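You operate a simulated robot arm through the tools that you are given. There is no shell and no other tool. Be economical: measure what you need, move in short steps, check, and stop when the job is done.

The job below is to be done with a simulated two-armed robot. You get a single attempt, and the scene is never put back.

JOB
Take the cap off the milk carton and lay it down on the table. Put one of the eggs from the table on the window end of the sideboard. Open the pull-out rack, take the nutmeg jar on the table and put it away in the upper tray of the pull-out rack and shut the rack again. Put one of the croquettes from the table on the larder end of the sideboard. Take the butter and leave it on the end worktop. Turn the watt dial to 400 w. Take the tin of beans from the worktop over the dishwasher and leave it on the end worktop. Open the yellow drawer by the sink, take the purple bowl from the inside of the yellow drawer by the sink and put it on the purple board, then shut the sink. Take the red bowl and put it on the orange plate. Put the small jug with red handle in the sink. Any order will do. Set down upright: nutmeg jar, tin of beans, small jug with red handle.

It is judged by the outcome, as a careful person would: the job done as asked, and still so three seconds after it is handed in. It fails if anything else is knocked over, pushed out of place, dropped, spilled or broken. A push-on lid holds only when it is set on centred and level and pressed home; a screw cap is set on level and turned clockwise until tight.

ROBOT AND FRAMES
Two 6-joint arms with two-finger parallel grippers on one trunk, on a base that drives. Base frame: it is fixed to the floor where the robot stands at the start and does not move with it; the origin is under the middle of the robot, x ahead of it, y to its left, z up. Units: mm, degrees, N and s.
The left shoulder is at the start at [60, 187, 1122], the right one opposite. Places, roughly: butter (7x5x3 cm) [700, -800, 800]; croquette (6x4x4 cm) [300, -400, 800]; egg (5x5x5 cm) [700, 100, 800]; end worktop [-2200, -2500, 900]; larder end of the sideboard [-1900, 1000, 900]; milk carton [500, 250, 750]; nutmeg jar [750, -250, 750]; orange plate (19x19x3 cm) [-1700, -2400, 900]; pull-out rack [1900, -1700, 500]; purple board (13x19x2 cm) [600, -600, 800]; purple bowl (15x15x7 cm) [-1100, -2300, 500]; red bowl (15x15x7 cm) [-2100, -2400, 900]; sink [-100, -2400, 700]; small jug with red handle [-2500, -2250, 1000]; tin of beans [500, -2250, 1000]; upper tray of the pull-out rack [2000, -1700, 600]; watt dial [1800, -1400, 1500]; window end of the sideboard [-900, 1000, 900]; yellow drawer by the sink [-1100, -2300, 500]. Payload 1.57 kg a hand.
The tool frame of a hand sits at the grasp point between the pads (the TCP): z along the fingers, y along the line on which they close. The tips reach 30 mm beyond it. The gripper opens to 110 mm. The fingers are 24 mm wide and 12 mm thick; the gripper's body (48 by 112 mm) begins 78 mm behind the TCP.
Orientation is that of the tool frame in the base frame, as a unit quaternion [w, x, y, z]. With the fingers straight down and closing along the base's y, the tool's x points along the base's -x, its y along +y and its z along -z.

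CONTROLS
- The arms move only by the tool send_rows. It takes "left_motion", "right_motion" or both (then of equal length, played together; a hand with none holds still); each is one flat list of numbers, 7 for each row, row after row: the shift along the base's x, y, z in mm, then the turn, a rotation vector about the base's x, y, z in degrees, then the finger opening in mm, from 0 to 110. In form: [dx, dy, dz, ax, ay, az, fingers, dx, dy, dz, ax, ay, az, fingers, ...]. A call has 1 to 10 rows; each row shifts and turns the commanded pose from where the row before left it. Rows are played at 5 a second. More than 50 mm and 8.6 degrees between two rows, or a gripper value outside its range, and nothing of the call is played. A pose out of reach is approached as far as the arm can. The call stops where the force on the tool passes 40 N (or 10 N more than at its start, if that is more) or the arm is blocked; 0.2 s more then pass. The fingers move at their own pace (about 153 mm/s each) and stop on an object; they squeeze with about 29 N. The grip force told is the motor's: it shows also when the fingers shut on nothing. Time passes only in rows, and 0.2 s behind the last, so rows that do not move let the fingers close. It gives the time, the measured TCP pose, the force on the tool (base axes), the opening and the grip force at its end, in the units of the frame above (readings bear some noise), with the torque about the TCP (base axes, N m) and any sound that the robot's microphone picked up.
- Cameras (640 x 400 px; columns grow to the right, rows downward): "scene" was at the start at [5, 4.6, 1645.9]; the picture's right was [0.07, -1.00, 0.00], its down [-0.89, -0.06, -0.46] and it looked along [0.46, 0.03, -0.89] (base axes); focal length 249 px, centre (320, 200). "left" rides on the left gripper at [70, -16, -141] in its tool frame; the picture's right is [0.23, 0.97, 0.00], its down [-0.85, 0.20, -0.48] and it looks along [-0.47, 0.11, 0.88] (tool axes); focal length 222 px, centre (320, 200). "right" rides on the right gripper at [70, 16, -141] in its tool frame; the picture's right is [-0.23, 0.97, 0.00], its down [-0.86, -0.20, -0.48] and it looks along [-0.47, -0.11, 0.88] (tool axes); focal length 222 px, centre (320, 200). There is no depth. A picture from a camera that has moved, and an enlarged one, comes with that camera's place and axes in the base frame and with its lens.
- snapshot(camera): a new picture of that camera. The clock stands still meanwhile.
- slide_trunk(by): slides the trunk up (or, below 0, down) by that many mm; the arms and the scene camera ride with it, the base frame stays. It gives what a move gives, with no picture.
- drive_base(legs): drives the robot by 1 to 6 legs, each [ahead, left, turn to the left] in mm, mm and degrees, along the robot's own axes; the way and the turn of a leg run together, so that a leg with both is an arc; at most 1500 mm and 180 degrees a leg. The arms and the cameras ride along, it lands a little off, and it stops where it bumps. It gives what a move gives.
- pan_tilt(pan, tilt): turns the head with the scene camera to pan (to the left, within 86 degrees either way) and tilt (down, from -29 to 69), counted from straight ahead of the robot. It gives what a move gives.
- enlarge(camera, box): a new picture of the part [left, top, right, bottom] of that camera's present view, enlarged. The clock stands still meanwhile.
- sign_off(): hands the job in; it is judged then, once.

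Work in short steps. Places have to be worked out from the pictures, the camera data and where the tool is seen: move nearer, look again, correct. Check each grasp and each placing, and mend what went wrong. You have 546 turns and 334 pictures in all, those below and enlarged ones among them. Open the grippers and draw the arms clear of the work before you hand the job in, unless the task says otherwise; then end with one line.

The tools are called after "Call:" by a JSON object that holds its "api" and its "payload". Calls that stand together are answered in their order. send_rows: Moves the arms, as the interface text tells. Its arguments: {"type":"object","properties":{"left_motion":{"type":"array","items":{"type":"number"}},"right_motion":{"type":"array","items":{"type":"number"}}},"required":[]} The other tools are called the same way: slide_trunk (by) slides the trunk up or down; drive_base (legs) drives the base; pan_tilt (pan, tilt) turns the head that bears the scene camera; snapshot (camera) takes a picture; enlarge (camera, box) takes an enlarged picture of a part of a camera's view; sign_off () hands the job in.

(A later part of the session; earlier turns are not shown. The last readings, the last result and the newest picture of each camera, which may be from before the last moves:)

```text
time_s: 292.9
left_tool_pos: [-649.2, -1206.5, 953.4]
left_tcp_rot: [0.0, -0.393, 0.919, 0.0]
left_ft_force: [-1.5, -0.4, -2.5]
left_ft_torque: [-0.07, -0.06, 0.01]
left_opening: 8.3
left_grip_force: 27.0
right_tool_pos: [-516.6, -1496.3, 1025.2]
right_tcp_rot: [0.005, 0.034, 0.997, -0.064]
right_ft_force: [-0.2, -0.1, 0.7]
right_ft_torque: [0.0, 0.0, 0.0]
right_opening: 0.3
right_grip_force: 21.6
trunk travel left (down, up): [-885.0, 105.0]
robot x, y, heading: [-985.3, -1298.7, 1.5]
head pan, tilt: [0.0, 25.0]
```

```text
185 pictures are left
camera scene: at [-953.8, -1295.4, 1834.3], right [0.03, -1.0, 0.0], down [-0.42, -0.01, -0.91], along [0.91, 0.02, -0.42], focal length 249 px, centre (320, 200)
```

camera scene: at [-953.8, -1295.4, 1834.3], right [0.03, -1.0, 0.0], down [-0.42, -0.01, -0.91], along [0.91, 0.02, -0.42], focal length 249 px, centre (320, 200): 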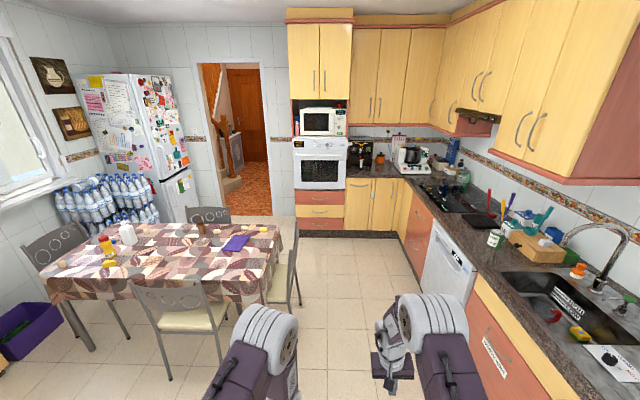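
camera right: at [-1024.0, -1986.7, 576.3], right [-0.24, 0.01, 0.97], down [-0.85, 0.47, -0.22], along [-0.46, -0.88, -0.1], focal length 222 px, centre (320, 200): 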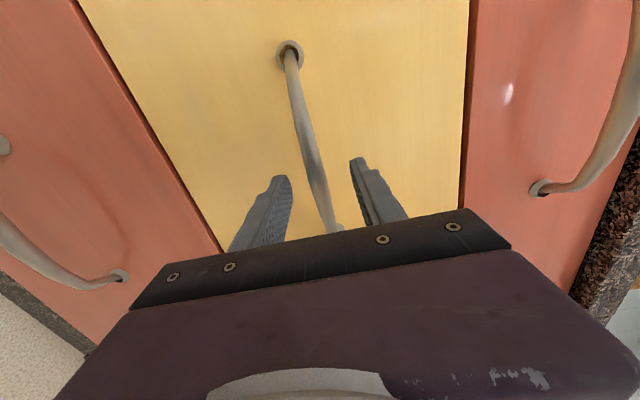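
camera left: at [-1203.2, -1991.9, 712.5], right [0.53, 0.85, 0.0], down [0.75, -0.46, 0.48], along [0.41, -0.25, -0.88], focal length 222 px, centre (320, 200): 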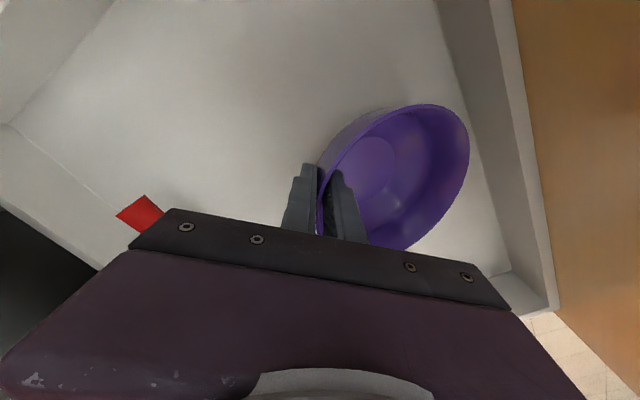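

Clear overview. The near side at the table's corner lets me reach sideways: stand at about (−120,−760) heading −90° and reach left with the left arm. Drive there.

Call:
{"api": "drive_base", "payload": {"legs": [[865, 0, -1.5], [0, 0, -90]]}}

Call:
{"api": "pan_tilt", "payload": {"pan": 86, "tilt": 40}}

Call:
{"api": "snapshot", "payload": {"camera": "scene"}}

```text
time_s: 301.2
left_tool_pos: [-52.6, -1621.9, 953.0]
left_tcp_rot: [0.0, 0.374, 0.928, 0.002]
left_ft_force: [-0.1, 0.2, -2.7]
left_ft_torque: [-0.07, 0.1, 0.05]
left_opening: 8.0
left_grip_force: 27.1
right_tool_pos: [-342.6, -1752.1, 1025.2]
right_tcp_rot: [-0.042, 0.731, 0.679, -0.048]
right_ft_force: [-0.8, -0.1, 0.1]
right_ft_torque: [-0.01, -0.01, -0.02]
right_opening: 0.0
right_grip_force: 21.4
trunk travel left (down, up): [-885.0, 105.0]
robot x, y, heading: [-142.9, -1281.9, -88.8]
head pan, tilt: [0.0, 25.0]
```

```text
time_s: 302.8
left_tool_pos: [-52.0, -1622.1, 953.9]
left_tcp_rot: [0.0, 0.375, 0.927, 0.001]
left_ft_force: [-0.1, 0.0, -2.1]
left_ft_torque: [-0.08, 0.08, -0.02]
left_opening: 8.2
left_grip_force: 27.2
right_tool_pos: [-342.1, -1751.5, 1025.8]
right_tcp_rot: [-0.042, 0.731, 0.679, -0.049]
right_ft_force: [0.9, -0.4, 0.2]
right_ft_torque: [0.0, -0.02, 0.03]
right_opening: 0.0
right_grip_force: 21.3
trunk travel left (down, up): [-885.0, 105.0]
robot x, y, heading: [-139.9, -1284.5, -88.8]
head pan, tilt: [85.9, 40.0]
```

```text
184 pictures are left
camera scene: at [-55.6, -1227.4, 1811.1], right [-0.05, -1.0, 0.0], down [-0.64, 0.03, -0.77], along [0.77, -0.04, -0.64], focal length 249 px, centre (320, 200)
```

scene: 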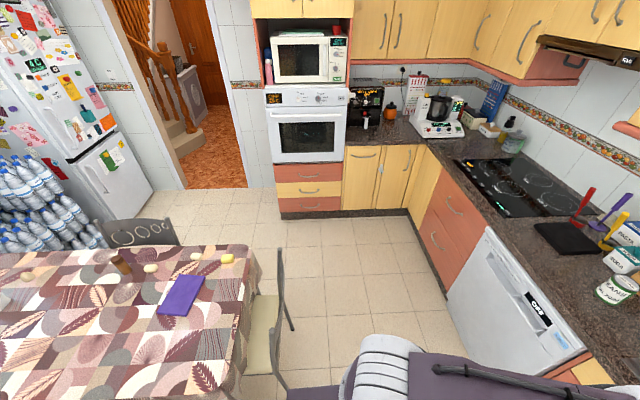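

Drive backward 500 mm into position beside the table's near-right corner.

Call:
{"api": "drive_base", "payload": {"legs": [[-250, 20, -1.2], [-260, 0, 0]]}}

Call:
{"api": "snapshot", "payload": {"camera": "scene"}}

```text
time_s: 305.8
left_tool_pos: [-42.8, -1195.2, 952.6]
left_tcp_rot: [-0.001, 0.382, 0.924, 0.002]
left_ft_force: [0.2, 0.6, -2.0]
left_ft_torque: [-0.03, 0.06, 0.0]
left_opening: 8.2
left_grip_force: 26.7
right_tool_pos: [-335.8, -1320.2, 1023.4]
right_tcp_rot: [-0.044, 0.736, 0.674, -0.048]
right_ft_force: [0.1, 0.0, -0.1]
right_ft_torque: [0.05, -0.03, 0.0]
right_opening: 0.0
right_grip_force: 21.5
trunk travel left (down, up): [-885.0, 105.0]
robot x, y, heading: [-122.5, -849.5, -89.5]
head pan, tilt: [85.9, 40.0]
stopped in leg 2: the robot was blocked; the commanded pose is now the measured one
```

```text
183 pictures are left
camera scene: at [-38.9, -802.9, 1811.1], right [-0.07, -1.0, 0.0], down [-0.64, 0.05, -0.77], along [0.76, -0.05, -0.64], focal length 249 px, centre (320, 200)
```

scene: 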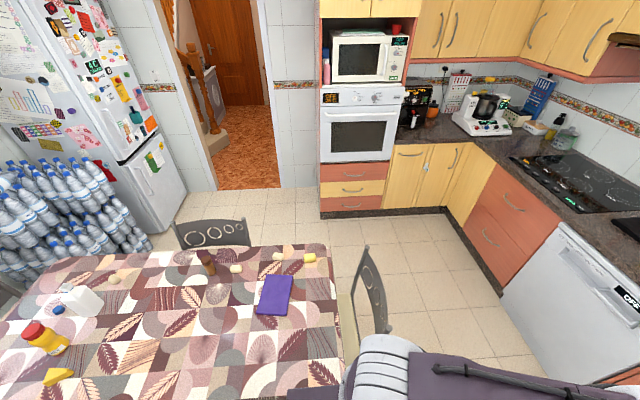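

Blocked at y≈−850, probably the chair; I ease forward 15 mm. This is close enough. Shift left 40 to gain reach, then check.

Call:
{"api": "drive_base", "payload": {"legs": [[20, 0, 0], [0, 40, 0]]}}

Call:
{"api": "send_rows", "payload": {"left_motion": [33, -10, 12, 0, 0, 0, 0, 33, -10, 12, 0, 0, 0, 0, 33, -10, 12, 0, 0, 0, 0, 33, -5, 12, 0, 0, 0, 0]}}

```text
time_s: 307.1
left_tool_pos: [-10.1, -1210.9, 954.0]
left_tcp_rot: [0.004, 0.382, 0.924, 0.002]
left_ft_force: [-0.9, 0.4, -2.7]
left_ft_torque: [-0.09, 0.0, -0.01]
left_opening: 8.0
left_grip_force: 27.3
right_tool_pos: [-302.0, -1336.2, 1022.6]
right_tcp_rot: [-0.039, 0.737, 0.673, -0.046]
right_ft_force: [-0.5, 1.0, -0.6]
right_ft_torque: [-0.01, -0.07, 0.03]
right_opening: 0.0
right_grip_force: 21.4
trunk travel left (down, up): [-885.0, 105.0]
robot x, y, heading: [-87.9, -870.3, -89.7]
head pan, tilt: [85.9, 40.0]
```

```text
time_s: 308.1
left_tool_pos: [129.5, -1244.5, 1000.0]
left_tcp_rot: [0.0, 0.383, 0.924, 0.001]
left_ft_force: [0.2, -0.4, -2.4]
left_ft_torque: [-0.06, 0.09, -0.02]
left_opening: 8.1
left_grip_force: 27.1
right_tool_pos: [-293.9, -1335.9, 1024.2]
right_tcp_rot: [-0.044, 0.736, 0.674, -0.049]
right_ft_force: [0.0, 0.4, 0.3]
right_ft_torque: [-0.01, 0.02, -0.05]
right_opening: 0.0
right_grip_force: 21.7
trunk travel left (down, up): [-885.0, 105.0]
robot x, y, heading: [-87.7, -868.6, -90.2]
head pan, tilt: [85.9, 40.0]
```

Tracking well. Swing the hand further around to the left, yawing it +30° on the way.

Call:
{"api": "send_rows", "payload": {"left_motion": [35, 12, 2, 0, 0, 7.5, 0, 35, 13, 2, 0, 0, 7.5, 0, 35, 14, 2, 0, 0, 7.5, 0, 32, 20, 2, 0, 0, 7.5, 0, 28, 28, 0, 0, 0, 0, 0, 28, 28, 0, 0, 0, 0, 0]}}

Call:
{"api": "snapshot", "payload": {"camera": "scene"}}

```text
time_s: 309.4
left_tool_pos: [322.2, -1128.4, 1008.7]
left_tcp_rot: [0.0, 0.13, 0.991, 0.0]
left_ft_force: [-0.4, -0.5, -2.7]
left_ft_torque: [-0.11, 0.07, 0.01]
left_opening: 8.2
left_grip_force: 27.1
right_tool_pos: [-295.1, -1334.0, 1025.2]
right_tcp_rot: [-0.042, 0.737, 0.673, -0.049]
right_ft_force: [-0.6, 0.5, -0.7]
right_ft_torque: [0.01, 0.0, 0.0]
right_opening: 0.0
right_grip_force: 21.7
trunk travel left (down, up): [-885.0, 105.0]
robot x, y, heading: [-90.1, -868.8, -89.6]
head pan, tilt: [85.9, 40.0]
```

```text
182 pictures are left
camera scene: at [2.0, -813.7, 1810.9], right [-0.07, -1.0, 0.0], down [-0.64, 0.04, -0.77], along [0.76, -0.05, -0.64], focal length 249 px, centre (320, 200)
```

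scene: 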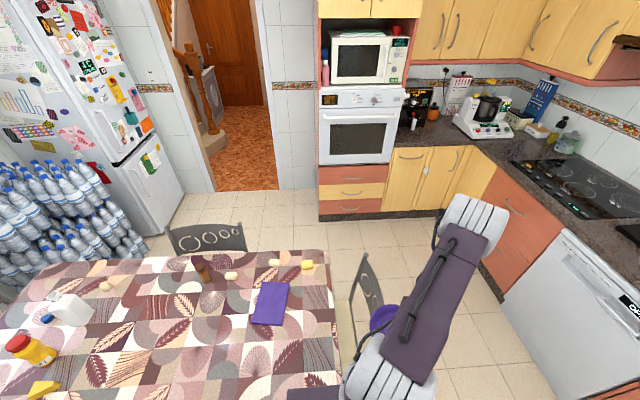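

Continue the swing over the chair to the table side.

Call:
{"api": "send_rows", "payload": {"left_motion": [20, 42, 0, 0, 0, 0, 0, 20, 42, 0, 0, 0, 0, 0, 20, 42, 0, 0, 0, 0, 0, 18, 42, 0, 0, 0, 0, 0, 10, 46, 0, 0, 0, 0, 0, 10, 46, 0, 0, 0, 0, 0]}}

Call:
{"api": "snapshot", "payload": {"camera": "scene"}}

Call:
{"api": "snapshot", "payload": {"camera": "left"}}

```text
time_s: 310.9
left_tool_pos: [420.4, -869.1, 1010.4]
left_tcp_rot: [0.0, 0.13, 0.991, -0.002]
left_ft_force: [-0.6, -0.2, -2.2]
left_ft_torque: [-0.09, 0.05, -0.03]
left_opening: 8.2
left_grip_force: 26.9
right_tool_pos: [-295.7, -1334.6, 1024.6]
right_tcp_rot: [-0.043, 0.737, 0.673, -0.049]
right_ft_force: [0.4, -1.2, -0.1]
right_ft_torque: [0.01, 0.02, -0.04]
right_opening: 0.1
right_grip_force: 21.3
trunk travel left (down, up): [-885.0, 105.0]
robot x, y, heading: [-85.0, -871.6, -89.7]
head pan, tilt: [85.9, 40.0]
```

```text
181 pictures are left
camera scene: at [0.6, -812.7, 1810.9], right [-0.07, -1.0, 0.0], down [-0.64, 0.04, -0.77], along [0.76, -0.05, -0.64], focal length 249 px, centre (320, 200)
```

scene: 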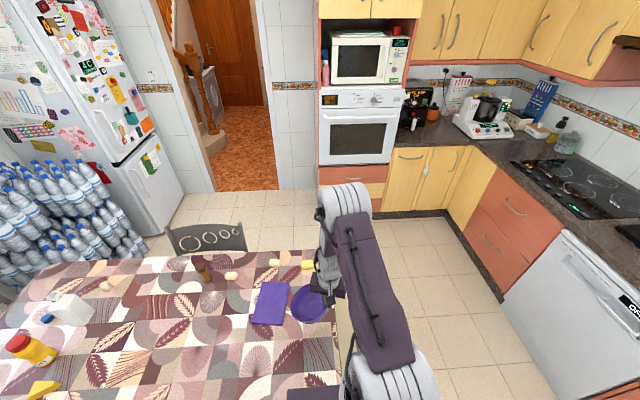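

```text
180 pictures are left
camera left: at [348.3, -865.7, 1151.5], right [0.03, 1.0, 0.0], down [0.88, -0.03, 0.48], along [0.48, -0.02, -0.88], focal length 222 px, centre (320, 200)
```

left: 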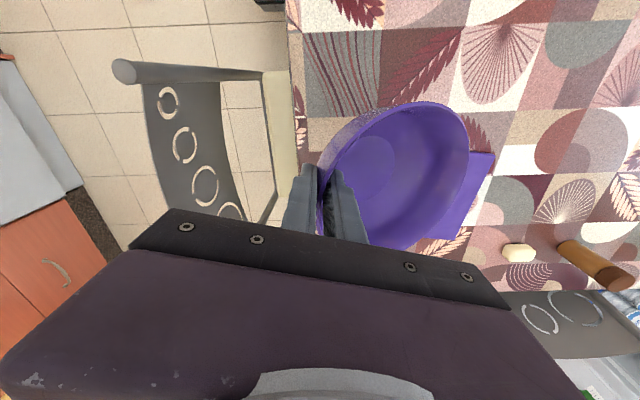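

Good. Move to [536,−709] to be over the board.

Call:
{"api": "send_rows", "payload": {"left_motion": [23, 32, 0, 0, 0, 0, 0, 23, 32, 0, 0, 0, 0, 0, 23, 32, 0, 0, 0, 0, 0, 23, 32, 0, 0, 0, 0, 0, 23, 32, 0, 0, 0, 0, 0]}}

Call:
{"api": "snapshot", "payload": {"camera": "left"}}

Call:
{"api": "enlarge", "payload": {"camera": "scene", "box": [200, 240, 380, 370]}}

```text
time_s: 312.1
left_tool_pos: [534.8, -709.8, 1008.8]
left_tcp_rot: [-0.001, 0.13, 0.991, -0.001]
left_ft_force: [0.0, 0.3, -2.1]
left_ft_torque: [-0.14, 0.01, -0.02]
left_opening: 8.1
left_grip_force: 26.8
right_tool_pos: [-295.2, -1334.9, 1025.8]
right_tcp_rot: [-0.042, 0.737, 0.673, -0.049]
right_ft_force: [1.2, -0.3, -0.7]
right_ft_torque: [-0.02, 0.0, 0.02]
right_opening: 0.0
right_grip_force: 21.4
trunk travel left (down, up): [-885.0, 105.0]
robot x, y, heading: [-85.1, -866.3, -89.7]
head pan, tilt: [85.9, 40.0]
```

```text
179 pictures are left
camera left: at [462.8, -706.7, 1149.1], right [0.03, 1.0, 0.0], down [0.88, -0.03, 0.48], along [0.48, -0.02, -0.88], focal length 222 px, centre (320, 200)
```

left: 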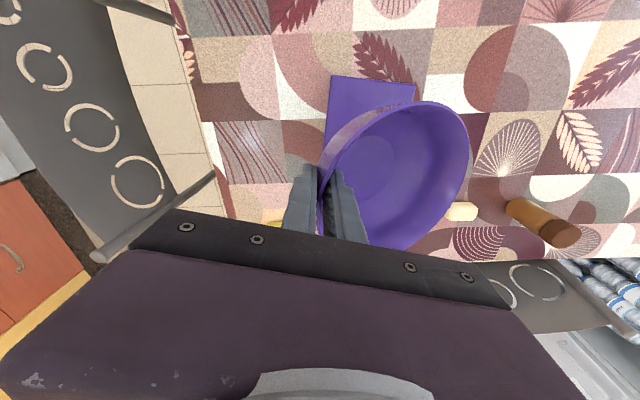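

```text
3.08 times, centred on (290, 305) of scene
camera zoom: at [2.0, -812.6, 1810.9], right [-0.07, -1.0, 0.0], down [-0.64, 0.04, -0.77], along [0.76, -0.05, -0.64], focal length 767 px, centre (412, -123)
```

zoom: 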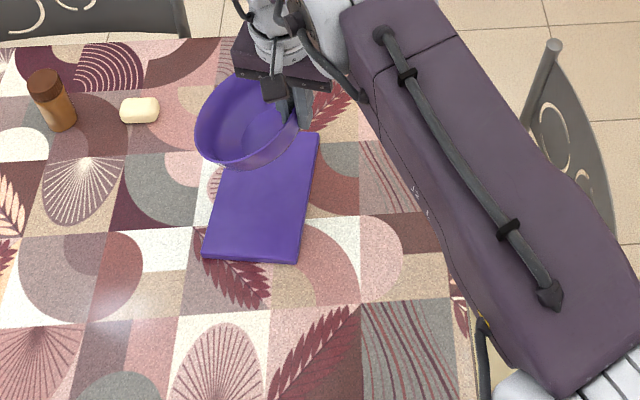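

Board centre ≈[557,−638]; the bowl is over it. Lower by trunk 85 mm with a small y trim.

Call:
{"api": "send_rows", "payload": {"left_motion": [2, 6, 0, 0, 0, 0, 0]}}

Call:
{"api": "slide_trunk", "payload": {"by": -90}}

Call:
{"api": "snapshot", "payload": {"camera": "left"}}

Call:
{"api": "enlarge", "payload": {"camera": "scene", "box": [200, 240, 380, 370]}}

```text
time_s: 312.4
left_tool_pos: [537.1, -704.8, 1009.0]
left_tcp_rot: [0.0, 0.129, 0.992, 0.0]
left_ft_force: [0.1, -0.8, -2.6]
left_ft_torque: [-0.1, 0.03, -0.02]
left_opening: 8.3
left_grip_force: 27.1
right_tool_pos: [-295.9, -1336.1, 1025.6]
right_tcp_rot: [-0.042, 0.737, 0.673, -0.049]
right_ft_force: [0.3, 1.0, -0.1]
right_ft_torque: [-0.03, -0.02, 0.04]
right_opening: 0.1
right_grip_force: 21.7
trunk travel left (down, up): [-885.0, 105.0]
robot x, y, heading: [-89.1, -868.0, -89.8]
head pan, tilt: [85.9, 40.0]
```

```text
time_s: 313.7
left_tool_pos: [535.9, -706.1, 918.9]
left_tcp_rot: [0.0, 0.13, 0.991, 0.0]
left_ft_force: [0.3, 0.9, -2.2]
left_ft_torque: [-0.1, 0.01, -0.01]
left_opening: 8.2
left_grip_force: 26.7
right_tool_pos: [-295.5, -1334.6, 935.2]
right_tcp_rot: [-0.043, 0.736, 0.674, -0.049]
right_ft_force: [0.6, -0.2, 1.1]
right_ft_torque: [-0.02, -0.03, 0.03]
right_opening: 0.2
right_grip_force: 21.3
trunk travel left (down, up): [-795.0, 195.0]
robot x, y, heading: [-86.0, -866.1, -89.6]
head pan, tilt: [85.9, 40.0]
```

```text
177 pictures are left
camera left: at [464.8, -702.8, 1060.3], right [0.03, 1.0, 0.0], down [0.88, -0.03, 0.48], along [0.48, -0.01, -0.88], focal length 222 px, centre (320, 200)
```

left: 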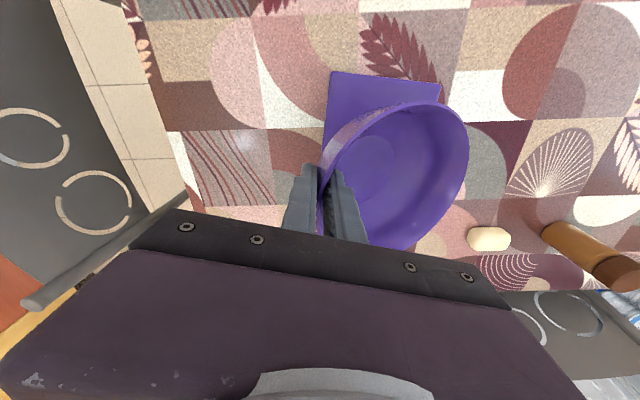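

```text
3.08 times, centred on (290, 305) of scene
camera zoom: at [0.8, -814.8, 1721.0], right [-0.07, -1.0, 0.0], down [-0.64, 0.04, -0.77], along [0.76, -0.05, -0.64], focal length 767 px, centre (412, -123)
```

zoom: 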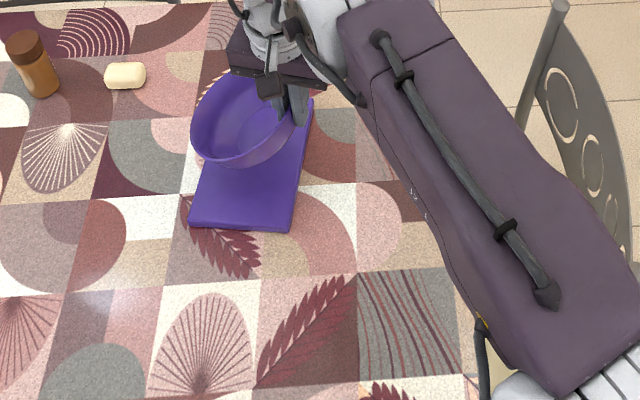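

Alignment looks right. Lower further: trunk −35, then fine arm steps to contact.

Call:
{"api": "slide_trunk", "payload": {"by": -35}}

Call:
{"api": "send_rows", "payload": {"left_motion": [0, 0, -5, 0, 0, 0, 0, 0, 0, -5, 0, 0, 0, 0, 0, 0, -5, 0, 0, 0, 0, 0, 0, -5, 0, 0, 0, 0]}}

```text
time_s: 314.5
left_tool_pos: [536.4, -705.9, 883.6]
left_tcp_rot: [0.001, 0.13, 0.992, 0.0]
left_ft_force: [0.3, 0.4, -1.6]
left_ft_torque: [-0.08, 0.04, -0.01]
left_opening: 8.1
left_grip_force: 26.7
right_tool_pos: [-294.8, -1335.5, 899.8]
right_tcp_rot: [-0.042, 0.737, 0.673, -0.05]
right_ft_force: [-0.4, 0.2, -0.8]
right_ft_torque: [-0.01, -0.04, -0.02]
right_opening: 0.0
right_grip_force: 21.4
trunk travel left (down, up): [-760.0, 230.0]
robot x, y, heading: [-85.4, -869.5, -89.7]
head pan, tilt: [85.9, 40.0]
```

```text
time_s: 315.5
left_tool_pos: [536.1, -704.7, 864.7]
left_tcp_rot: [0.002, 0.129, 0.992, 0.002]
left_ft_force: [0.6, -2.0, 8.0]
left_ft_torque: [0.47, -0.22, -0.12]
left_opening: 8.5
left_grip_force: 26.9
right_tool_pos: [-298.1, -1337.0, 899.8]
right_tcp_rot: [-0.042, 0.736, 0.674, -0.048]
right_ft_force: [0.4, 0.4, 0.1]
right_ft_torque: [-0.04, -0.03, 0.0]
right_opening: 0.0
right_grip_force: 21.3
trunk travel left (down, up): [-760.0, 230.0]
robot x, y, heading: [-86.0, -867.6, -89.8]
head pan, tilt: [85.9, 40.0]
```

Contact. Open gradually to let the bowl settle level.

Call:
{"api": "send_rows", "payload": {"left_motion": [0, 0, 0, 0, 0, 0, 10, 0, 0, 0, 0, 0, 0, 12, 0, 0, -2, 0, 0, 0, 15, 0, 0, -2, 0, 0, 0, 18, 0, 0, -2, 0, 0, 0, 21, 0, 0, 0, 0, 0, 0, 25, 0, 0, 0, 0, 0, 0, 30, 0, 0, 0, 0, 0, 0, 36]}}

Call:
{"api": "snapshot", "payload": {"camera": "left"}}

Call:
{"api": "enlarge", "payload": {"camera": "scene", "box": [200, 240, 380, 370]}}

```text
time_s: 317.3
left_tool_pos: [537.2, -704.9, 858.1]
left_tcp_rot: [0.0, 0.13, 0.992, -0.001]
left_ft_force: [0.2, -0.7, 0.4]
left_ft_torque: [-0.01, 0.0, 0.0]
left_opening: 36.7
left_grip_force: 0.1
right_tool_pos: [-296.1, -1335.7, 900.4]
right_tcp_rot: [-0.044, 0.737, 0.673, -0.048]
right_ft_force: [-0.4, 0.9, 0.7]
right_ft_torque: [0.0, -0.03, 0.03]
right_opening: 0.0
right_grip_force: 21.4
trunk travel left (down, up): [-760.0, 230.0]
robot x, y, heading: [-83.0, -871.5, -89.8]
head pan, tilt: [85.9, 40.0]
```

```text
175 pictures are left
camera left: at [465.1, -702.5, 999.5], right [0.03, 1.0, 0.0], down [0.88, -0.03, 0.48], along [0.48, -0.01, -0.88], focal length 222 px, centre (320, 200)
```

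left: 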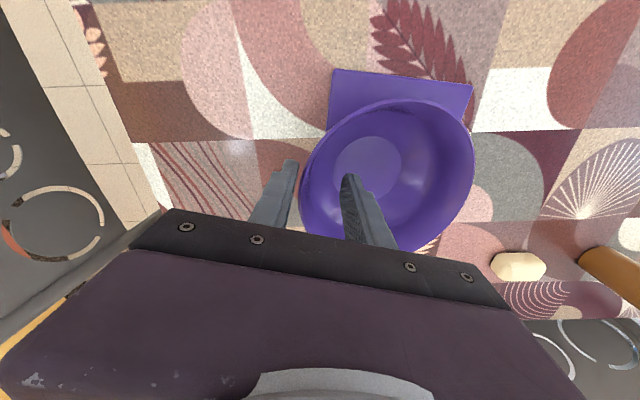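

```text
3.08 times, centred on (290, 305) of scene
camera zoom: at [0.3, -815.3, 1686.0], right [-0.07, -1.0, 0.0], down [-0.64, 0.04, -0.77], along [0.76, -0.05, -0.64], focal length 767 px, centre (412, -123)
```

zoom: 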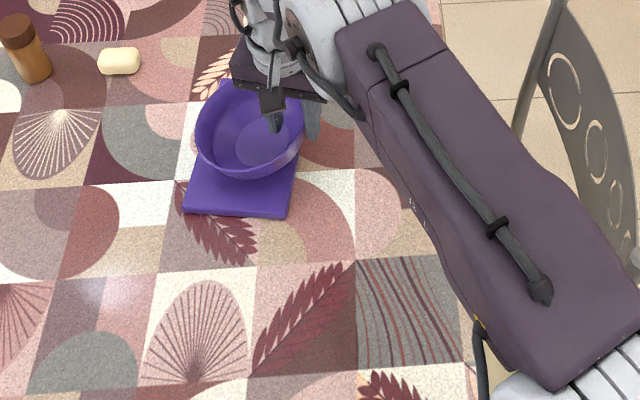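

The bowl sits on the board. Raise straight up.

Call:
{"api": "slide_trunk", "payload": {"by": 150}}

Call:
{"api": "snapshot", "payload": {"camera": "left"}}

```text
time_s: 319.0
left_tool_pos: [536.5, -704.3, 1009.1]
left_tcp_rot: [0.0, 0.13, 0.991, 0.0]
left_ft_force: [0.7, 1.0, 0.0]
left_ft_torque: [-0.01, -0.02, 0.0]
left_opening: 36.0
left_grip_force: 0.0
right_tool_pos: [-296.1, -1335.9, 1050.8]
right_tcp_rot: [-0.042, 0.737, 0.673, -0.049]
right_ft_force: [-0.7, 0.0, -1.1]
right_ft_torque: [-0.03, 0.04, -0.02]
right_opening: 0.0
right_grip_force: 21.4
trunk travel left (down, up): [-910.0, 80.0]
robot x, y, heading: [-85.2, -871.4, -89.5]
head pan, tilt: [85.9, 40.0]
```

```text
173 pictures are left
camera left: at [465.2, -702.4, 1149.4], right [0.03, 1.0, 0.0], down [0.88, -0.03, 0.48], along [0.48, -0.01, -0.88], focal length 222 px, centre (320, 200)
```

left: 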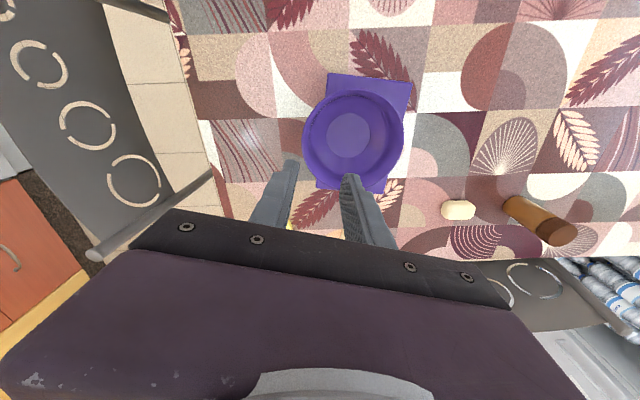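

Perfect. From here nutmeg ≈[701,−320], butter ≈[719,−769]; I'll take those from the far side. Swing the left arm back the way it came.

Call:
{"api": "send_rows", "payload": {"left_motion": [-23, -32, 0, 0, 0, 0, 60, -23, -32, 0, 0, 0, 0, 60, -23, -32, 0, 0, 0, 0, 60, -23, -32, 0, 0, 0, 0, 60, -23, -32, 0, 0, 0, 0, 60, -10, -46, 0, 0, 0, 0, 60, -10, -46, 0, 0, 0, 0, 60, -18, -42, 0, 0, 0, 0, 60, -20, -42, 0, 0, 0, 0, 60, -20, -42, 0, 0, 0, 0, 60]}}

Call:
{"api": "send_rows", "payload": {"left_motion": [-20, -42, 0, 0, 0, 0, 60, -28, -28, 0, 0, 0, -7.5, 60, -28, -28, 0, 0, 0, -7.5, 60, -32, -20, 0, 0, 0, -7.5, 60, -35, -14, 0, 0, 0, -7.5, 60, -35, -13, 0, 0, 0, -7.5, 60, -35, -12, 0, 0, 0, -7.5, 60]}}

```text
time_s: 321.2
left_tool_pos: [343.6, -1082.9, 1006.9]
left_tcp_rot: [0.001, 0.128, 0.992, 0.0]
left_ft_force: [0.7, -1.1, -0.1]
left_ft_torque: [0.04, 0.0, -0.01]
left_opening: 59.9
left_grip_force: 0.0
right_tool_pos: [-297.0, -1337.8, 1048.8]
right_tcp_rot: [-0.043, 0.737, 0.673, -0.047]
right_ft_force: [-0.3, -0.4, 1.0]
right_ft_torque: [0.05, 0.02, -0.02]
right_opening: 0.0
right_grip_force: 20.5
trunk travel left (down, up): [-910.0, 80.0]
robot x, y, heading: [-86.2, -869.7, -89.8]
head pan, tilt: [85.9, 40.0]
```

```text
time_s: 322.8
left_tool_pos: [127.4, -1243.5, 1003.1]
left_tcp_rot: [0.0, 0.501, 0.866, 0.001]
left_ft_force: [-0.1, 0.1, 1.0]
left_ft_torque: [0.0, 0.01, 0.0]
left_opening: 60.0
left_grip_force: 0.0
right_tool_pos: [-297.3, -1335.7, 1050.4]
right_tcp_rot: [-0.043, 0.736, 0.674, -0.048]
right_ft_force: [-0.9, 0.2, 0.3]
right_ft_torque: [0.02, 0.03, -0.03]
right_opening: 0.0
right_grip_force: 21.1
trunk travel left (down, up): [-910.0, 80.0]
robot x, y, heading: [-85.9, -870.5, -89.8]
head pan, tilt: [85.9, 40.0]
```

Tidy both hands to default poses.

Call:
{"api": "send_rows", "payload": {"left_motion": [-28, 4, 0, 0, 0, -7.5, 60, -28, 4, 0, 0, 0, -7.5, 60, -28, 4, 0, 0, 0, -7.5, 60, -20, 4, 0, 0, 0, -7.0, 60], "right_motion": [0, -5, -15, 0.1, -1.85, 1.3, 60, 0, -5, -15, 0.1, -1.85, 1.3, 60, 0, -5, -15, 0.1, -1.85, 1.3, 60, 0, -5, -15, 0.1, -1.85, 1.3, 60]}}

Call:
{"api": "drive_base", "payload": {"legs": [[650, 0, 0], [0, 0, 90], [1300, 0, 0]]}}

Call:
{"api": "pan_tilt", "payload": {"pan": 0, "tilt": 25}}

Call:
{"api": "snapshot", "payload": {"camera": "scene"}}

```text
time_s: 323.8
left_tool_pos: [28.8, -1224.7, 1007.9]
left_tcp_rot: [0.0, 0.704, 0.71, 0.001]
left_ft_force: [-0.3, -0.5, 0.5]
left_ft_torque: [0.03, -0.04, -0.03]
left_opening: 59.7
left_grip_force: 0.1
right_tool_pos: [-295.8, -1319.3, 993.5]
right_tcp_rot: [-0.017, 0.714, 0.699, -0.038]
right_ft_force: [0.0, -1.2, 0.5]
right_ft_torque: [0.02, 0.0, -0.02]
right_opening: 60.2
right_grip_force: 0.0
right hand out of reach, approached as far as the arm can: row 1, 2, 3, 4
trunk travel left (down, up): [-910.0, 80.0]
robot x, y, heading: [-87.1, -870.3, -89.5]
head pan, tilt: [85.9, 40.0]
```

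```text
time_s: 337.3
left_tool_pos: [1567.9, -1377.4, 1006.5]
left_tcp_rot: [0.0, -0.005, 1.0, 0.0]
left_ft_force: [-0.3, -0.3, 0.6]
left_ft_torque: [0.03, -0.02, 0.01]
left_opening: 59.8
left_grip_force: 0.0
right_tool_pos: [1660.7, -1701.1, 994.0]
right_tcp_rot: [0.014, 0.012, 0.999, -0.038]
right_ft_force: [0.5, -0.1, 0.8]
right_ft_torque: [0.0, 0.02, -0.02]
right_opening: 60.1
right_grip_force: 0.0
trunk travel left (down, up): [-910.0, 80.0]
robot x, y, heading: [1210.5, -1492.0, 0.4]
head pan, tilt: [85.9, 40.0]
```

```text
time_s: 338.9
left_tool_pos: [1569.2, -1377.4, 1008.0]
left_tcp_rot: [0.0, -0.004, 1.0, 0.0]
left_ft_force: [-0.3, 0.4, 0.1]
left_ft_torque: [-0.02, -0.01, -0.03]
left_opening: 60.0
left_grip_force: 0.0
right_tool_pos: [1662.4, -1701.8, 994.3]
right_tcp_rot: [0.014, 0.012, 0.999, -0.039]
right_ft_force: [1.1, 0.7, -0.3]
right_ft_torque: [-0.02, -0.02, 0.02]
right_opening: 60.0
right_grip_force: 0.0
trunk travel left (down, up): [-910.0, 80.0]
robot x, y, heading: [1212.2, -1490.7, 0.3]
head pan, tilt: [0.0, 25.0]
```

```text
172 pictures are left
camera scene: at [1247.0, -1490.0, 1859.3], right [0.0, -1.0, 0.0], down [-0.42, 0.0, -0.91], along [0.91, 0.0, -0.42], focal length 249 px, centre (320, 200)
```

scene: 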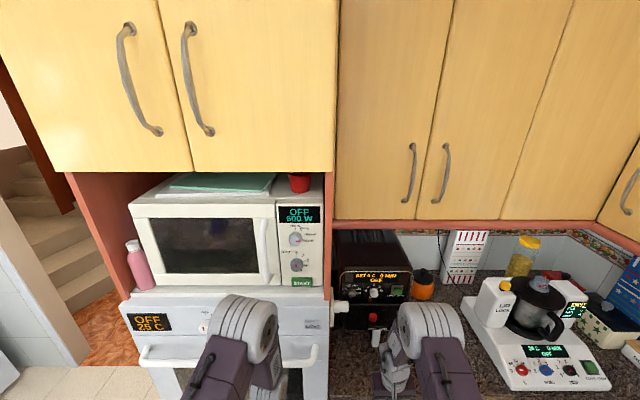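

The microwave is right here; zoom on its panel.

Call:
{"api": "enlarge", "payload": {"camera": "scene", "box": [260, 190, 340, 300]}}

```text
3.64 times, centred on (300, 245) of scene
camera zoom: at [1247.0, -1490.0, 1859.3], right [0.0, -1.0, 0.0], down [-0.42, 0.0, -0.91], along [0.91, 0.0, -0.42], focal length 906 px, centre (393, 36)
```

zoom: 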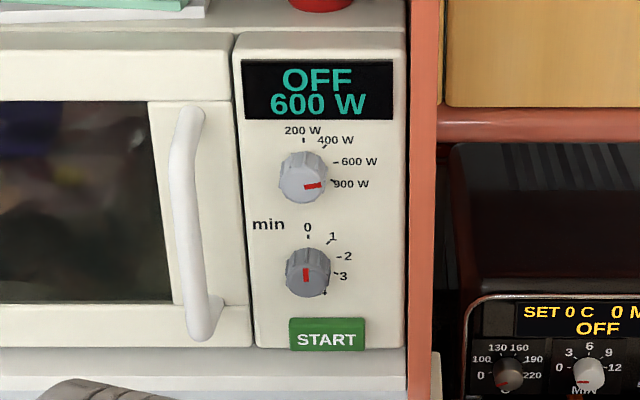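

It shows 600 W; the dial needs one step counter-clockwise. Back off 250 mm, raise the trunk fully, then pitch the left hand to point forward while raising it.

Call:
{"api": "drive_base", "payload": {"legs": [[-260, 0, 0]]}}

Call:
{"api": "slide_trunk", "payload": {"by": 78}}

Call:
{"api": "send_rows", "payload": {"left_motion": [15, 0, 30, 0, -8.2, 0, 60, 15, 0, 30, 0, -8.2, 0, 60, 20, 0, 30, 0, -8.2, 0, 60, 20, 0, 30, 0, -8.2, 0, 60, 20, 0, 30, 0, -8.2, 0, 60, 25, 0, 30, 0, -8.2, 0, 60, 25, 0, 30, 0, -8.2, 0, 60, 25, 0, 30, 0, -8.2, 0, 60, 30, 0, 30, 0, -8.2, 0, 60, 30, 0, 30, 0, -8.2, 0, 60]}}

```text
time_s: 340.8
left_tool_pos: [1305.5, -1375.2, 1005.8]
left_tcp_rot: [-0.001, -0.008, 1.0, 0.0]
left_ft_force: [0.2, -0.5, 0.3]
left_ft_torque: [0.02, 0.0, 0.02]
left_opening: 59.9
left_grip_force: 0.1
right_tool_pos: [1400.7, -1698.7, 993.6]
right_tcp_rot: [0.014, 0.007, 0.999, -0.038]
right_ft_force: [0.4, -0.2, -0.6]
right_ft_torque: [0.0, 0.04, -0.01]
right_opening: 60.0
right_grip_force: 0.1
trunk travel left (down, up): [-910.0, 80.0]
robot x, y, heading: [948.9, -1489.0, 1.0]
head pan, tilt: [0.0, 25.0]
```

```text
time_s: 341.9
left_tool_pos: [1304.6, -1375.5, 1085.7]
left_tcp_rot: [0.001, -0.009, 1.0, 0.0]
left_ft_force: [-0.1, 0.0, 0.0]
left_ft_torque: [0.01, 0.07, 0.03]
left_opening: 60.1
left_grip_force: 0.0
right_tool_pos: [1399.5, -1698.7, 1072.4]
right_tcp_rot: [0.015, 0.007, 0.999, -0.038]
right_ft_force: [0.1, -0.4, 0.4]
right_ft_torque: [-0.02, 0.02, 0.01]
right_opening: 60.1
right_grip_force: 0.0
trunk travel left (down, up): [-988.0, 2.0]
robot x, y, heading: [949.6, -1494.3, 0.9]
head pan, tilt: [0.0, 25.0]
```

```text
time_s: 344.1
left_tool_pos: [1572.5, -1380.8, 1432.6]
left_tcp_rot: [0.653, -0.007, 0.758, -0.005]
left_ft_force: [0.5, 0.0, 0.4]
left_ft_torque: [0.0, -0.01, 0.0]
left_opening: 59.9
left_grip_force: 0.0
left hand out of reach, approached as far as the arm can: row 8, 9, 10
right_tool_pos: [1400.6, -1698.7, 1071.3]
right_tcp_rot: [0.013, 0.008, 0.999, -0.039]
right_ft_force: [0.1, 1.0, 0.1]
right_ft_torque: [0.01, 0.03, 0.01]
right_opening: 60.1
right_grip_force: 0.2
trunk travel left (down, up): [-988.0, 2.0]
robot x, y, heading: [946.8, -1493.6, 0.8]
head pan, tilt: [0.0, 25.0]
```

Nearly horizontal. Finish the pitch and raise to z≈1490.

Call:
{"api": "send_rows", "payload": {"left_motion": [5, 0, 30, 0, -4.2, 0, 60, 5, 0, 27, 0, -4.2, 0, 60]}}

Call:
{"api": "snapshot", "payload": {"camera": "left"}}

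Call:
{"api": "snapshot", "payload": {"camera": "scene"}}

```text
time_s: 344.7
left_tool_pos: [1591.9, -1381.8, 1505.1]
left_tcp_rot: [0.708, -0.006, 0.707, -0.007]
left_ft_force: [0.1, 0.1, 0.1]
left_ft_torque: [0.0, -0.03, -0.01]
left_opening: 60.1
left_grip_force: 0.1
left hand out of reach, approached as far as the arm can: row 1, 2
right_tool_pos: [1400.0, -1698.3, 1072.1]
right_tcp_rot: [0.015, 0.008, 0.999, -0.039]
right_ft_force: [1.0, -0.4, -1.2]
right_ft_torque: [-0.05, 0.0, -0.01]
right_opening: 60.1
right_grip_force: 0.2
trunk travel left (down, up): [-988.0, 2.0]
robot x, y, heading: [946.6, -1493.3, 0.8]
head pan, tilt: [0.0, 25.0]
```

```text
170 pictures are left
camera left: at [1450.4, -1399.1, 1435.4], right [0.0, 0.97, -0.24], down [-0.48, 0.21, 0.85], along [0.88, 0.12, 0.47], focal length 222 px, centre (320, 200)
```

left: 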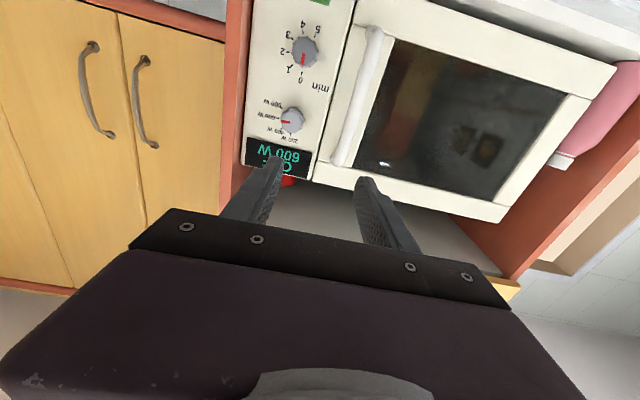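

```text
169 pictures are left
camera scene: at [982.9, -1491.4, 1937.3], right [0.01, -1.0, 0.0], down [-0.42, 0.0, -0.91], along [0.91, 0.01, -0.42], focal length 249 px, centre (320, 200)
```

scene: 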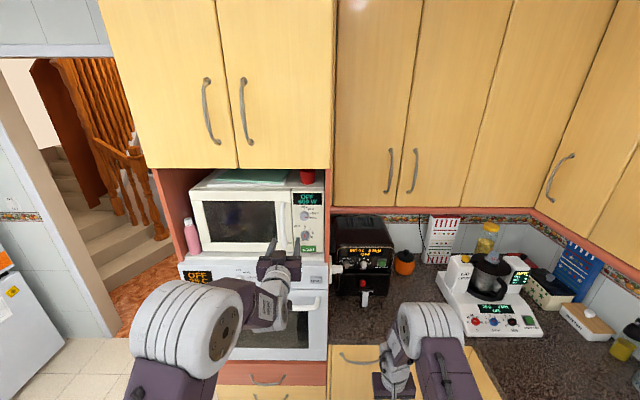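

Dial triangulates to [1787,−1426,1497]. Align the left hand in y/z.

Call:
{"api": "send_rows", "payload": {"left_motion": [0, -22, -4, 0, 0, 0, 60, 0, -22, -4, 0, 0, 0, 60]}}

Call:
{"api": "snapshot", "payload": {"camera": "left"}}

```text
time_s: 345.3
left_tool_pos: [1594.3, -1425.8, 1500.0]
left_tcp_rot: [0.708, -0.006, 0.706, -0.005]
left_ft_force: [-0.8, -0.3, 0.4]
left_ft_torque: [0.01, -0.01, 0.0]
left_opening: 60.0
left_grip_force: 0.0
left hand out of reach, approached as far as the arm can: row 2
right_tool_pos: [1400.7, -1700.0, 1071.9]
right_tcp_rot: [0.015, 0.007, 0.999, -0.039]
right_ft_force: [0.1, 0.6, -0.8]
right_ft_torque: [0.03, -0.01, 0.02]
right_opening: 60.0
right_grip_force: 0.1
trunk travel left (down, up): [-988.0, 2.0]
robot x, y, heading: [946.6, -1488.8, 0.5]
head pan, tilt: [0.0, 25.0]
```

```text
168 pictures are left
camera left: at [1453.9, -1443.0, 1431.2], right [0.0, 0.97, -0.24], down [-0.48, 0.21, 0.85], along [0.88, 0.12, 0.47], focal length 222 px, centre (320, 200)
```

left: 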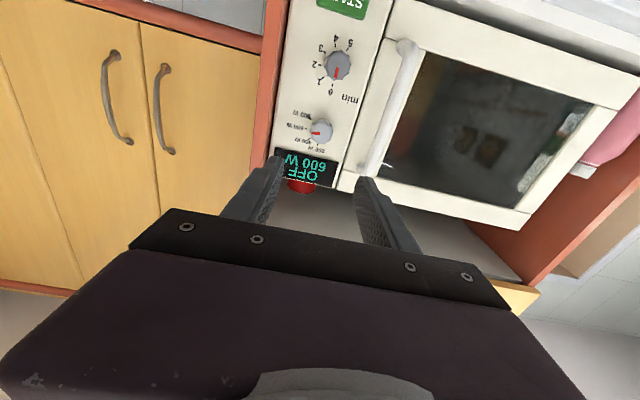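

On axis with the dial. Drive forward 120 mm and re-check.

Call:
{"api": "drive_base", "payload": {"legs": [[120, 0, 0]]}}

Call:
{"api": "snapshot", "payload": {"camera": "left"}}

```text
time_s: 346.6
left_tool_pos: [1707.5, -1421.7, 1503.5]
left_tcp_rot: [0.709, -0.008, 0.705, -0.005]
left_ft_force: [-0.5, 0.2, -0.5]
left_ft_torque: [-0.03, 0.01, -0.01]
left_opening: 60.0
left_grip_force: 0.1
right_tool_pos: [1514.9, -1695.9, 1074.4]
right_tcp_rot: [0.016, 0.006, 0.999, -0.039]
right_ft_force: [-0.4, 0.2, 0.8]
right_ft_torque: [0.04, -0.02, -0.01]
right_opening: 60.0
right_grip_force: 0.1
trunk travel left (down, up): [-988.0, 2.0]
robot x, y, heading: [1072.3, -1490.5, 0.8]
head pan, tilt: [0.0, 25.0]
```

```text
167 pictures are left
camera left: at [1567.3, -1438.4, 1433.4], right [0.0, 0.97, -0.24], down [-0.48, 0.21, 0.85], along [0.87, 0.12, 0.47], focal length 222 px, centre (320, 200)
```

left: 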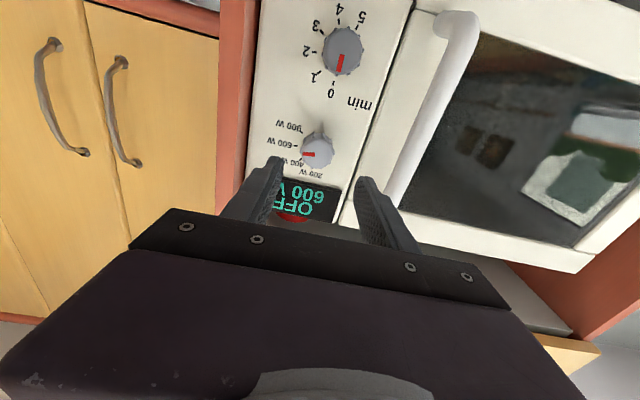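

Fine trim (−3 y, −6 z), narrow to 50 mm, then advance 55 mm.

Call:
{"api": "send_rows", "payload": {"left_motion": [0, -3, -6, 0, 0, 0, 50]}}

Call:
{"api": "drive_base", "payload": {"legs": [[48, 0, 0]]}}

Call:
{"api": "snapshot", "payload": {"camera": "left"}}

```text
time_s: 347.0
left_tool_pos: [1716.8, -1424.3, 1494.0]
left_tcp_rot: [0.705, -0.007, 0.709, -0.005]
left_ft_force: [0.1, 0.1, -0.1]
left_ft_torque: [-0.02, 0.02, -0.03]
left_opening: 50.0
left_grip_force: 0.1
right_tool_pos: [1520.4, -1696.7, 1072.0]
right_tcp_rot: [0.014, 0.006, 0.999, -0.038]
right_ft_force: [0.4, -0.2, 0.9]
right_ft_torque: [-0.02, 0.01, 0.03]
right_opening: 60.2
right_grip_force: 0.1
trunk travel left (down, up): [-988.0, 2.0]
robot x, y, heading: [1065.1, -1491.0, 1.0]
head pan, tilt: [0.0, 25.0]
```

```text
time_s: 348.1
left_tool_pos: [1766.5, -1423.6, 1493.9]
left_tcp_rot: [0.706, -0.006, 0.709, -0.006]
left_ft_force: [-0.3, 0.5, -0.2]
left_ft_torque: [-0.02, -0.01, -0.02]
left_opening: 50.1
left_grip_force: 0.0
right_tool_pos: [1572.0, -1695.4, 1069.7]
right_tcp_rot: [0.014, 0.005, 0.999, -0.039]
right_ft_force: [0.3, 0.5, 0.3]
right_ft_torque: [-0.03, 0.02, -0.01]
right_opening: 60.1
right_grip_force: 0.0
trunk travel left (down, up): [-988.0, 2.0]
robot x, y, heading: [1115.6, -1488.4, 0.8]
head pan, tilt: [0.0, 25.0]
stopped in leg 1: the force on the tool passed its limit (the readings are from after the stop); the commanded pose is now the measured one
```

```text
166 pictures are left
camera left: at [1623.5, -1441.5, 1425.5], right [0.0, 0.97, -0.24], down [-0.48, 0.21, 0.85], along [0.88, 0.12, 0.46], focal length 222 px, centre (320, 200)
```

left: 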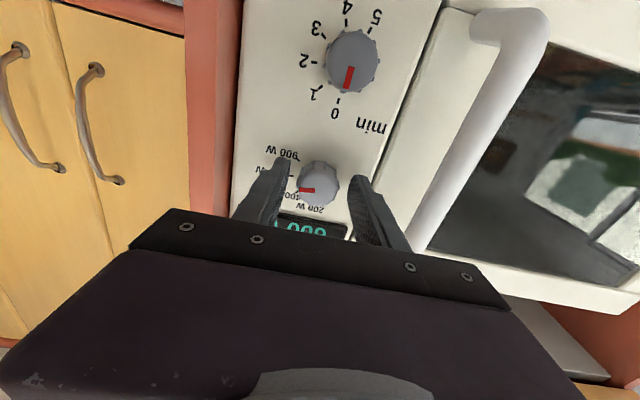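

Tips touched the panel; the dial is between the fingers. Back off 3 mm and close.

Call:
{"api": "send_rows", "payload": {"left_motion": [-3, 0, 2, 0, 0, 0, 50, 0, 0, 0, 0, 0, 0, 40, 0, 0, 0, 0, 0, 0, 25, 0, 0, 0, 0, 0, 0, 20]}}

Call:
{"api": "snapshot", "payload": {"camera": "left"}}

```text
time_s: 349.1
left_tool_pos: [1757.0, -1425.6, 1498.9]
left_tcp_rot: [0.705, -0.006, 0.709, -0.005]
left_ft_force: [-3.6, -3.2, 1.1]
left_ft_torque: [-0.02, 0.18, -0.15]
left_opening: 31.4
left_grip_force: 40.0
right_tool_pos: [1567.8, -1694.2, 1072.2]
right_tcp_rot: [0.016, 0.005, 0.999, -0.038]
right_ft_force: [0.7, -1.0, -0.2]
right_ft_torque: [-0.01, -0.03, -0.01]
right_opening: 59.9
right_grip_force: 0.0
trunk travel left (down, up): [-988.0, 2.0]
robot x, y, heading: [1114.2, -1489.3, 0.7]
head pan, tilt: [0.0, 25.0]
```

```text
165 pictures are left
camera left: at [1615.3, -1442.1, 1431.0], right [0.0, 0.97, -0.24], down [-0.47, 0.21, 0.85], along [0.88, 0.12, 0.46], focal length 222 px, centre (320, 200)
```

left: 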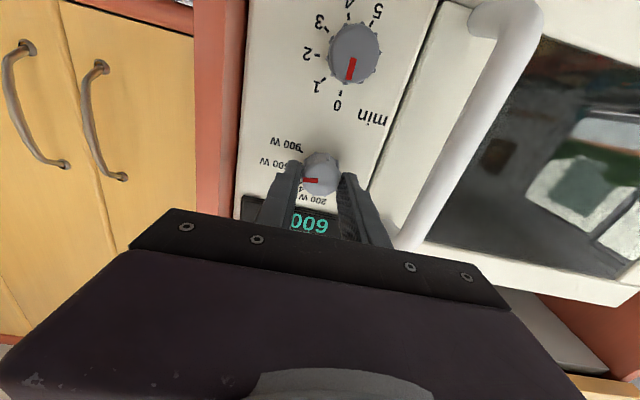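

Gripped (31.4 mm). Turn counter-clockwise as seen from the front (−x rotation), ~30°.

Call:
{"api": "send_rows", "payload": {"left_motion": [0, 0, 0, -7.5, 0, 0, 20, 0, 0, 0, -7.5, 0, 0, 20, 0, 0, 0, -7.5, 0, 0, 20, 0, 0, 0, -7.5, 0, 0, 20]}}

Call:
{"api": "snapshot", "payload": {"camera": "left"}}

Call:
{"api": "enlarge", "payload": {"camera": "scene", "box": [240, 180, 360, 300]}}

```text
time_s: 350.1
left_tool_pos: [1756.7, -1424.2, 1498.6]
left_tcp_rot: [0.679, -0.19, 0.683, -0.189]
left_ft_force: [-4.9, -0.4, 1.0]
left_ft_torque: [0.0, 0.32, -0.45]
left_opening: 31.1
left_grip_force: 40.1
right_tool_pos: [1567.9, -1694.2, 1071.3]
right_tcp_rot: [0.016, 0.004, 0.999, -0.039]
right_ft_force: [0.7, 0.2, 0.4]
right_ft_torque: [-0.02, 0.03, 0.02]
right_opening: 60.1
right_grip_force: 0.0
trunk travel left (down, up): [-988.0, 2.0]
robot x, y, heading: [1119.1, -1492.0, 0.9]
head pan, tilt: [0.0, 25.0]
```

```text
164 pictures are left
camera left: at [1615.5, -1473.7, 1448.9], right [0.0, 0.72, -0.7], down [-0.47, 0.61, 0.63], along [0.88, 0.33, 0.34], focal length 222 px, centre (320, 200)
```

left: 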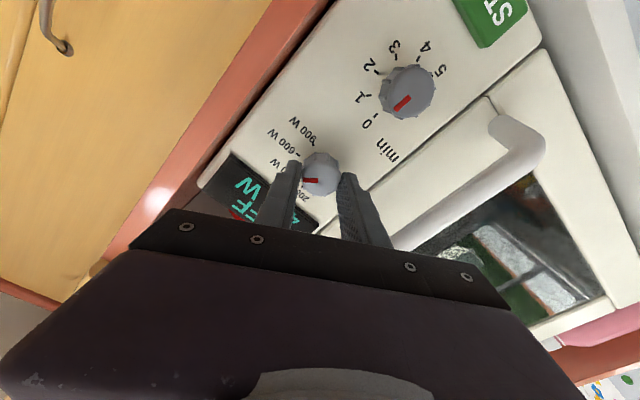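

```text
3.33 times, centred on (300, 240) of scene
camera zoom: at [1148.8, -1489.1, 1937.4], right [0.02, -1.0, 0.0], down [-0.42, -0.01, -0.91], along [0.91, 0.01, -0.42], focal length 831 px, centre (387, 67)
```

zoom: 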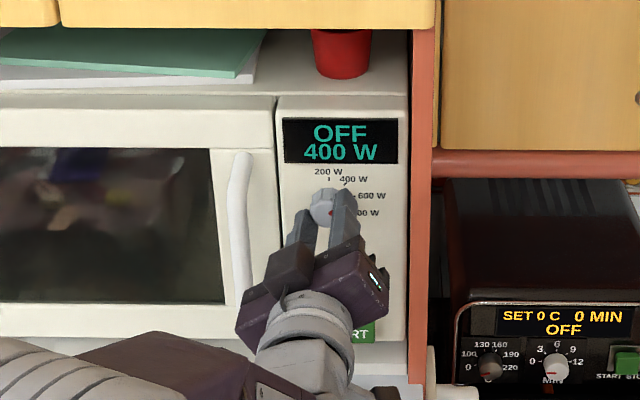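

The display reads 400 W. Release and back away.

Call:
{"api": "send_rows", "payload": {"left_motion": [0, 0, 0, 0, 0, 0, 40, 0, 0, 0, 0, 0, 0, 50, 0, 0, 0, 0, 0, 0, 50]}}

Call:
{"api": "drive_base", "payload": {"legs": [[-180, 0, 0]]}}

Call:
{"api": "enlarge", "payload": {"camera": "scene", "box": [240, 180, 360, 300]}}

```text
time_s: 350.9
left_tool_pos: [1759.9, -1423.7, 1497.4]
left_tcp_rot: [0.679, -0.189, 0.684, -0.188]
left_ft_force: [0.2, 0.7, -0.1]
left_ft_torque: [0.01, -0.02, 0.02]
left_opening: 49.9
left_grip_force: 0.1
right_tool_pos: [1569.4, -1694.8, 1072.7]
right_tcp_rot: [0.016, 0.004, 0.999, -0.039]
right_ft_force: [-0.4, 0.5, 0.4]
right_ft_torque: [-0.01, -0.03, 0.01]
right_opening: 60.3
right_grip_force: 0.1
trunk travel left (down, up): [-988.0, 2.0]
robot x, y, heading: [1118.2, -1486.3, 1.1]
head pan, tilt: [0.0, 25.0]
```

```text
time_s: 352.4
left_tool_pos: [1585.0, -1429.7, 1496.3]
left_tcp_rot: [0.677, -0.187, 0.686, -0.191]
left_ft_force: [0.6, 0.7, -0.9]
left_ft_torque: [0.01, -0.07, -0.03]
left_opening: 50.2
left_grip_force: 0.0
right_tool_pos: [1391.9, -1699.7, 1070.3]
right_tcp_rot: [0.014, 0.007, 0.999, -0.039]
right_ft_force: [-0.1, -0.1, 0.0]
right_ft_torque: [0.03, 0.04, -0.01]
right_opening: 60.1
right_grip_force: 0.1
trunk travel left (down, up): [-988.0, 2.0]
robot x, y, heading: [935.2, -1491.2, 0.6]
head pan, tilt: [0.0, 25.0]
```

```text
3.33 times, centred on (300, 240) of scene
camera zoom: at [977.7, -1491.5, 1937.2], right [0.01, -1.0, 0.0], down [-0.43, 0.0, -0.9], along [0.9, 0.01, -0.43], focal length 831 px, centre (387, 67)
```

zoom: 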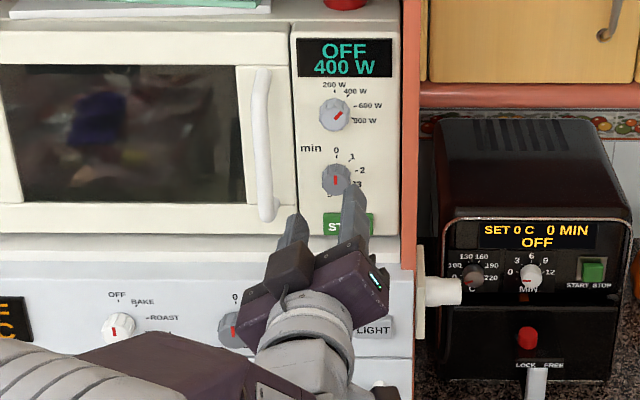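

Dial is at 400 W. Now look at the cabinets right of the oven for the pull-out rack.

Call:
{"api": "pan_tilt", "payload": {"pan": -10, "tilt": 45}}

Call:
{"api": "snapshot", "payload": {"camera": "scene"}}

```text
time_s: 353.2
left_tool_pos: [1578.3, -1430.6, 1498.7]
left_tcp_rot: [0.678, -0.188, 0.684, -0.191]
left_ft_force: [-0.7, 0.1, 0.4]
left_ft_torque: [-0.01, -0.01, 0.0]
left_opening: 50.1
left_grip_force: 0.0
right_tool_pos: [1388.3, -1698.4, 1072.3]
right_tcp_rot: [0.016, 0.007, 0.999, -0.039]
right_ft_force: [-1.0, 0.0, -0.1]
right_ft_torque: [0.03, 0.0, 0.03]
right_opening: 60.2
right_grip_force: 0.0
trunk travel left (down, up): [-988.0, 2.0]
robot x, y, heading: [935.7, -1493.0, 0.6]
head pan, tilt: [-10.0, 45.0]
```

```text
161 pictures are left
camera scene: at [958.8, -1505.9, 1906.8], right [-0.16, -0.99, 0.0], down [-0.7, 0.12, -0.71], along [0.7, -0.12, -0.71], focal length 249 px, centre (320, 200)
```

scene: 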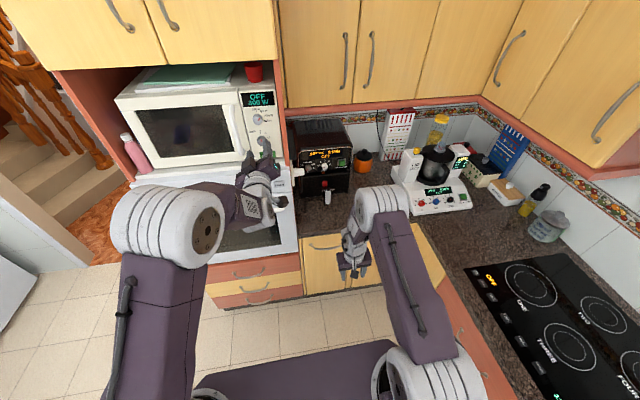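

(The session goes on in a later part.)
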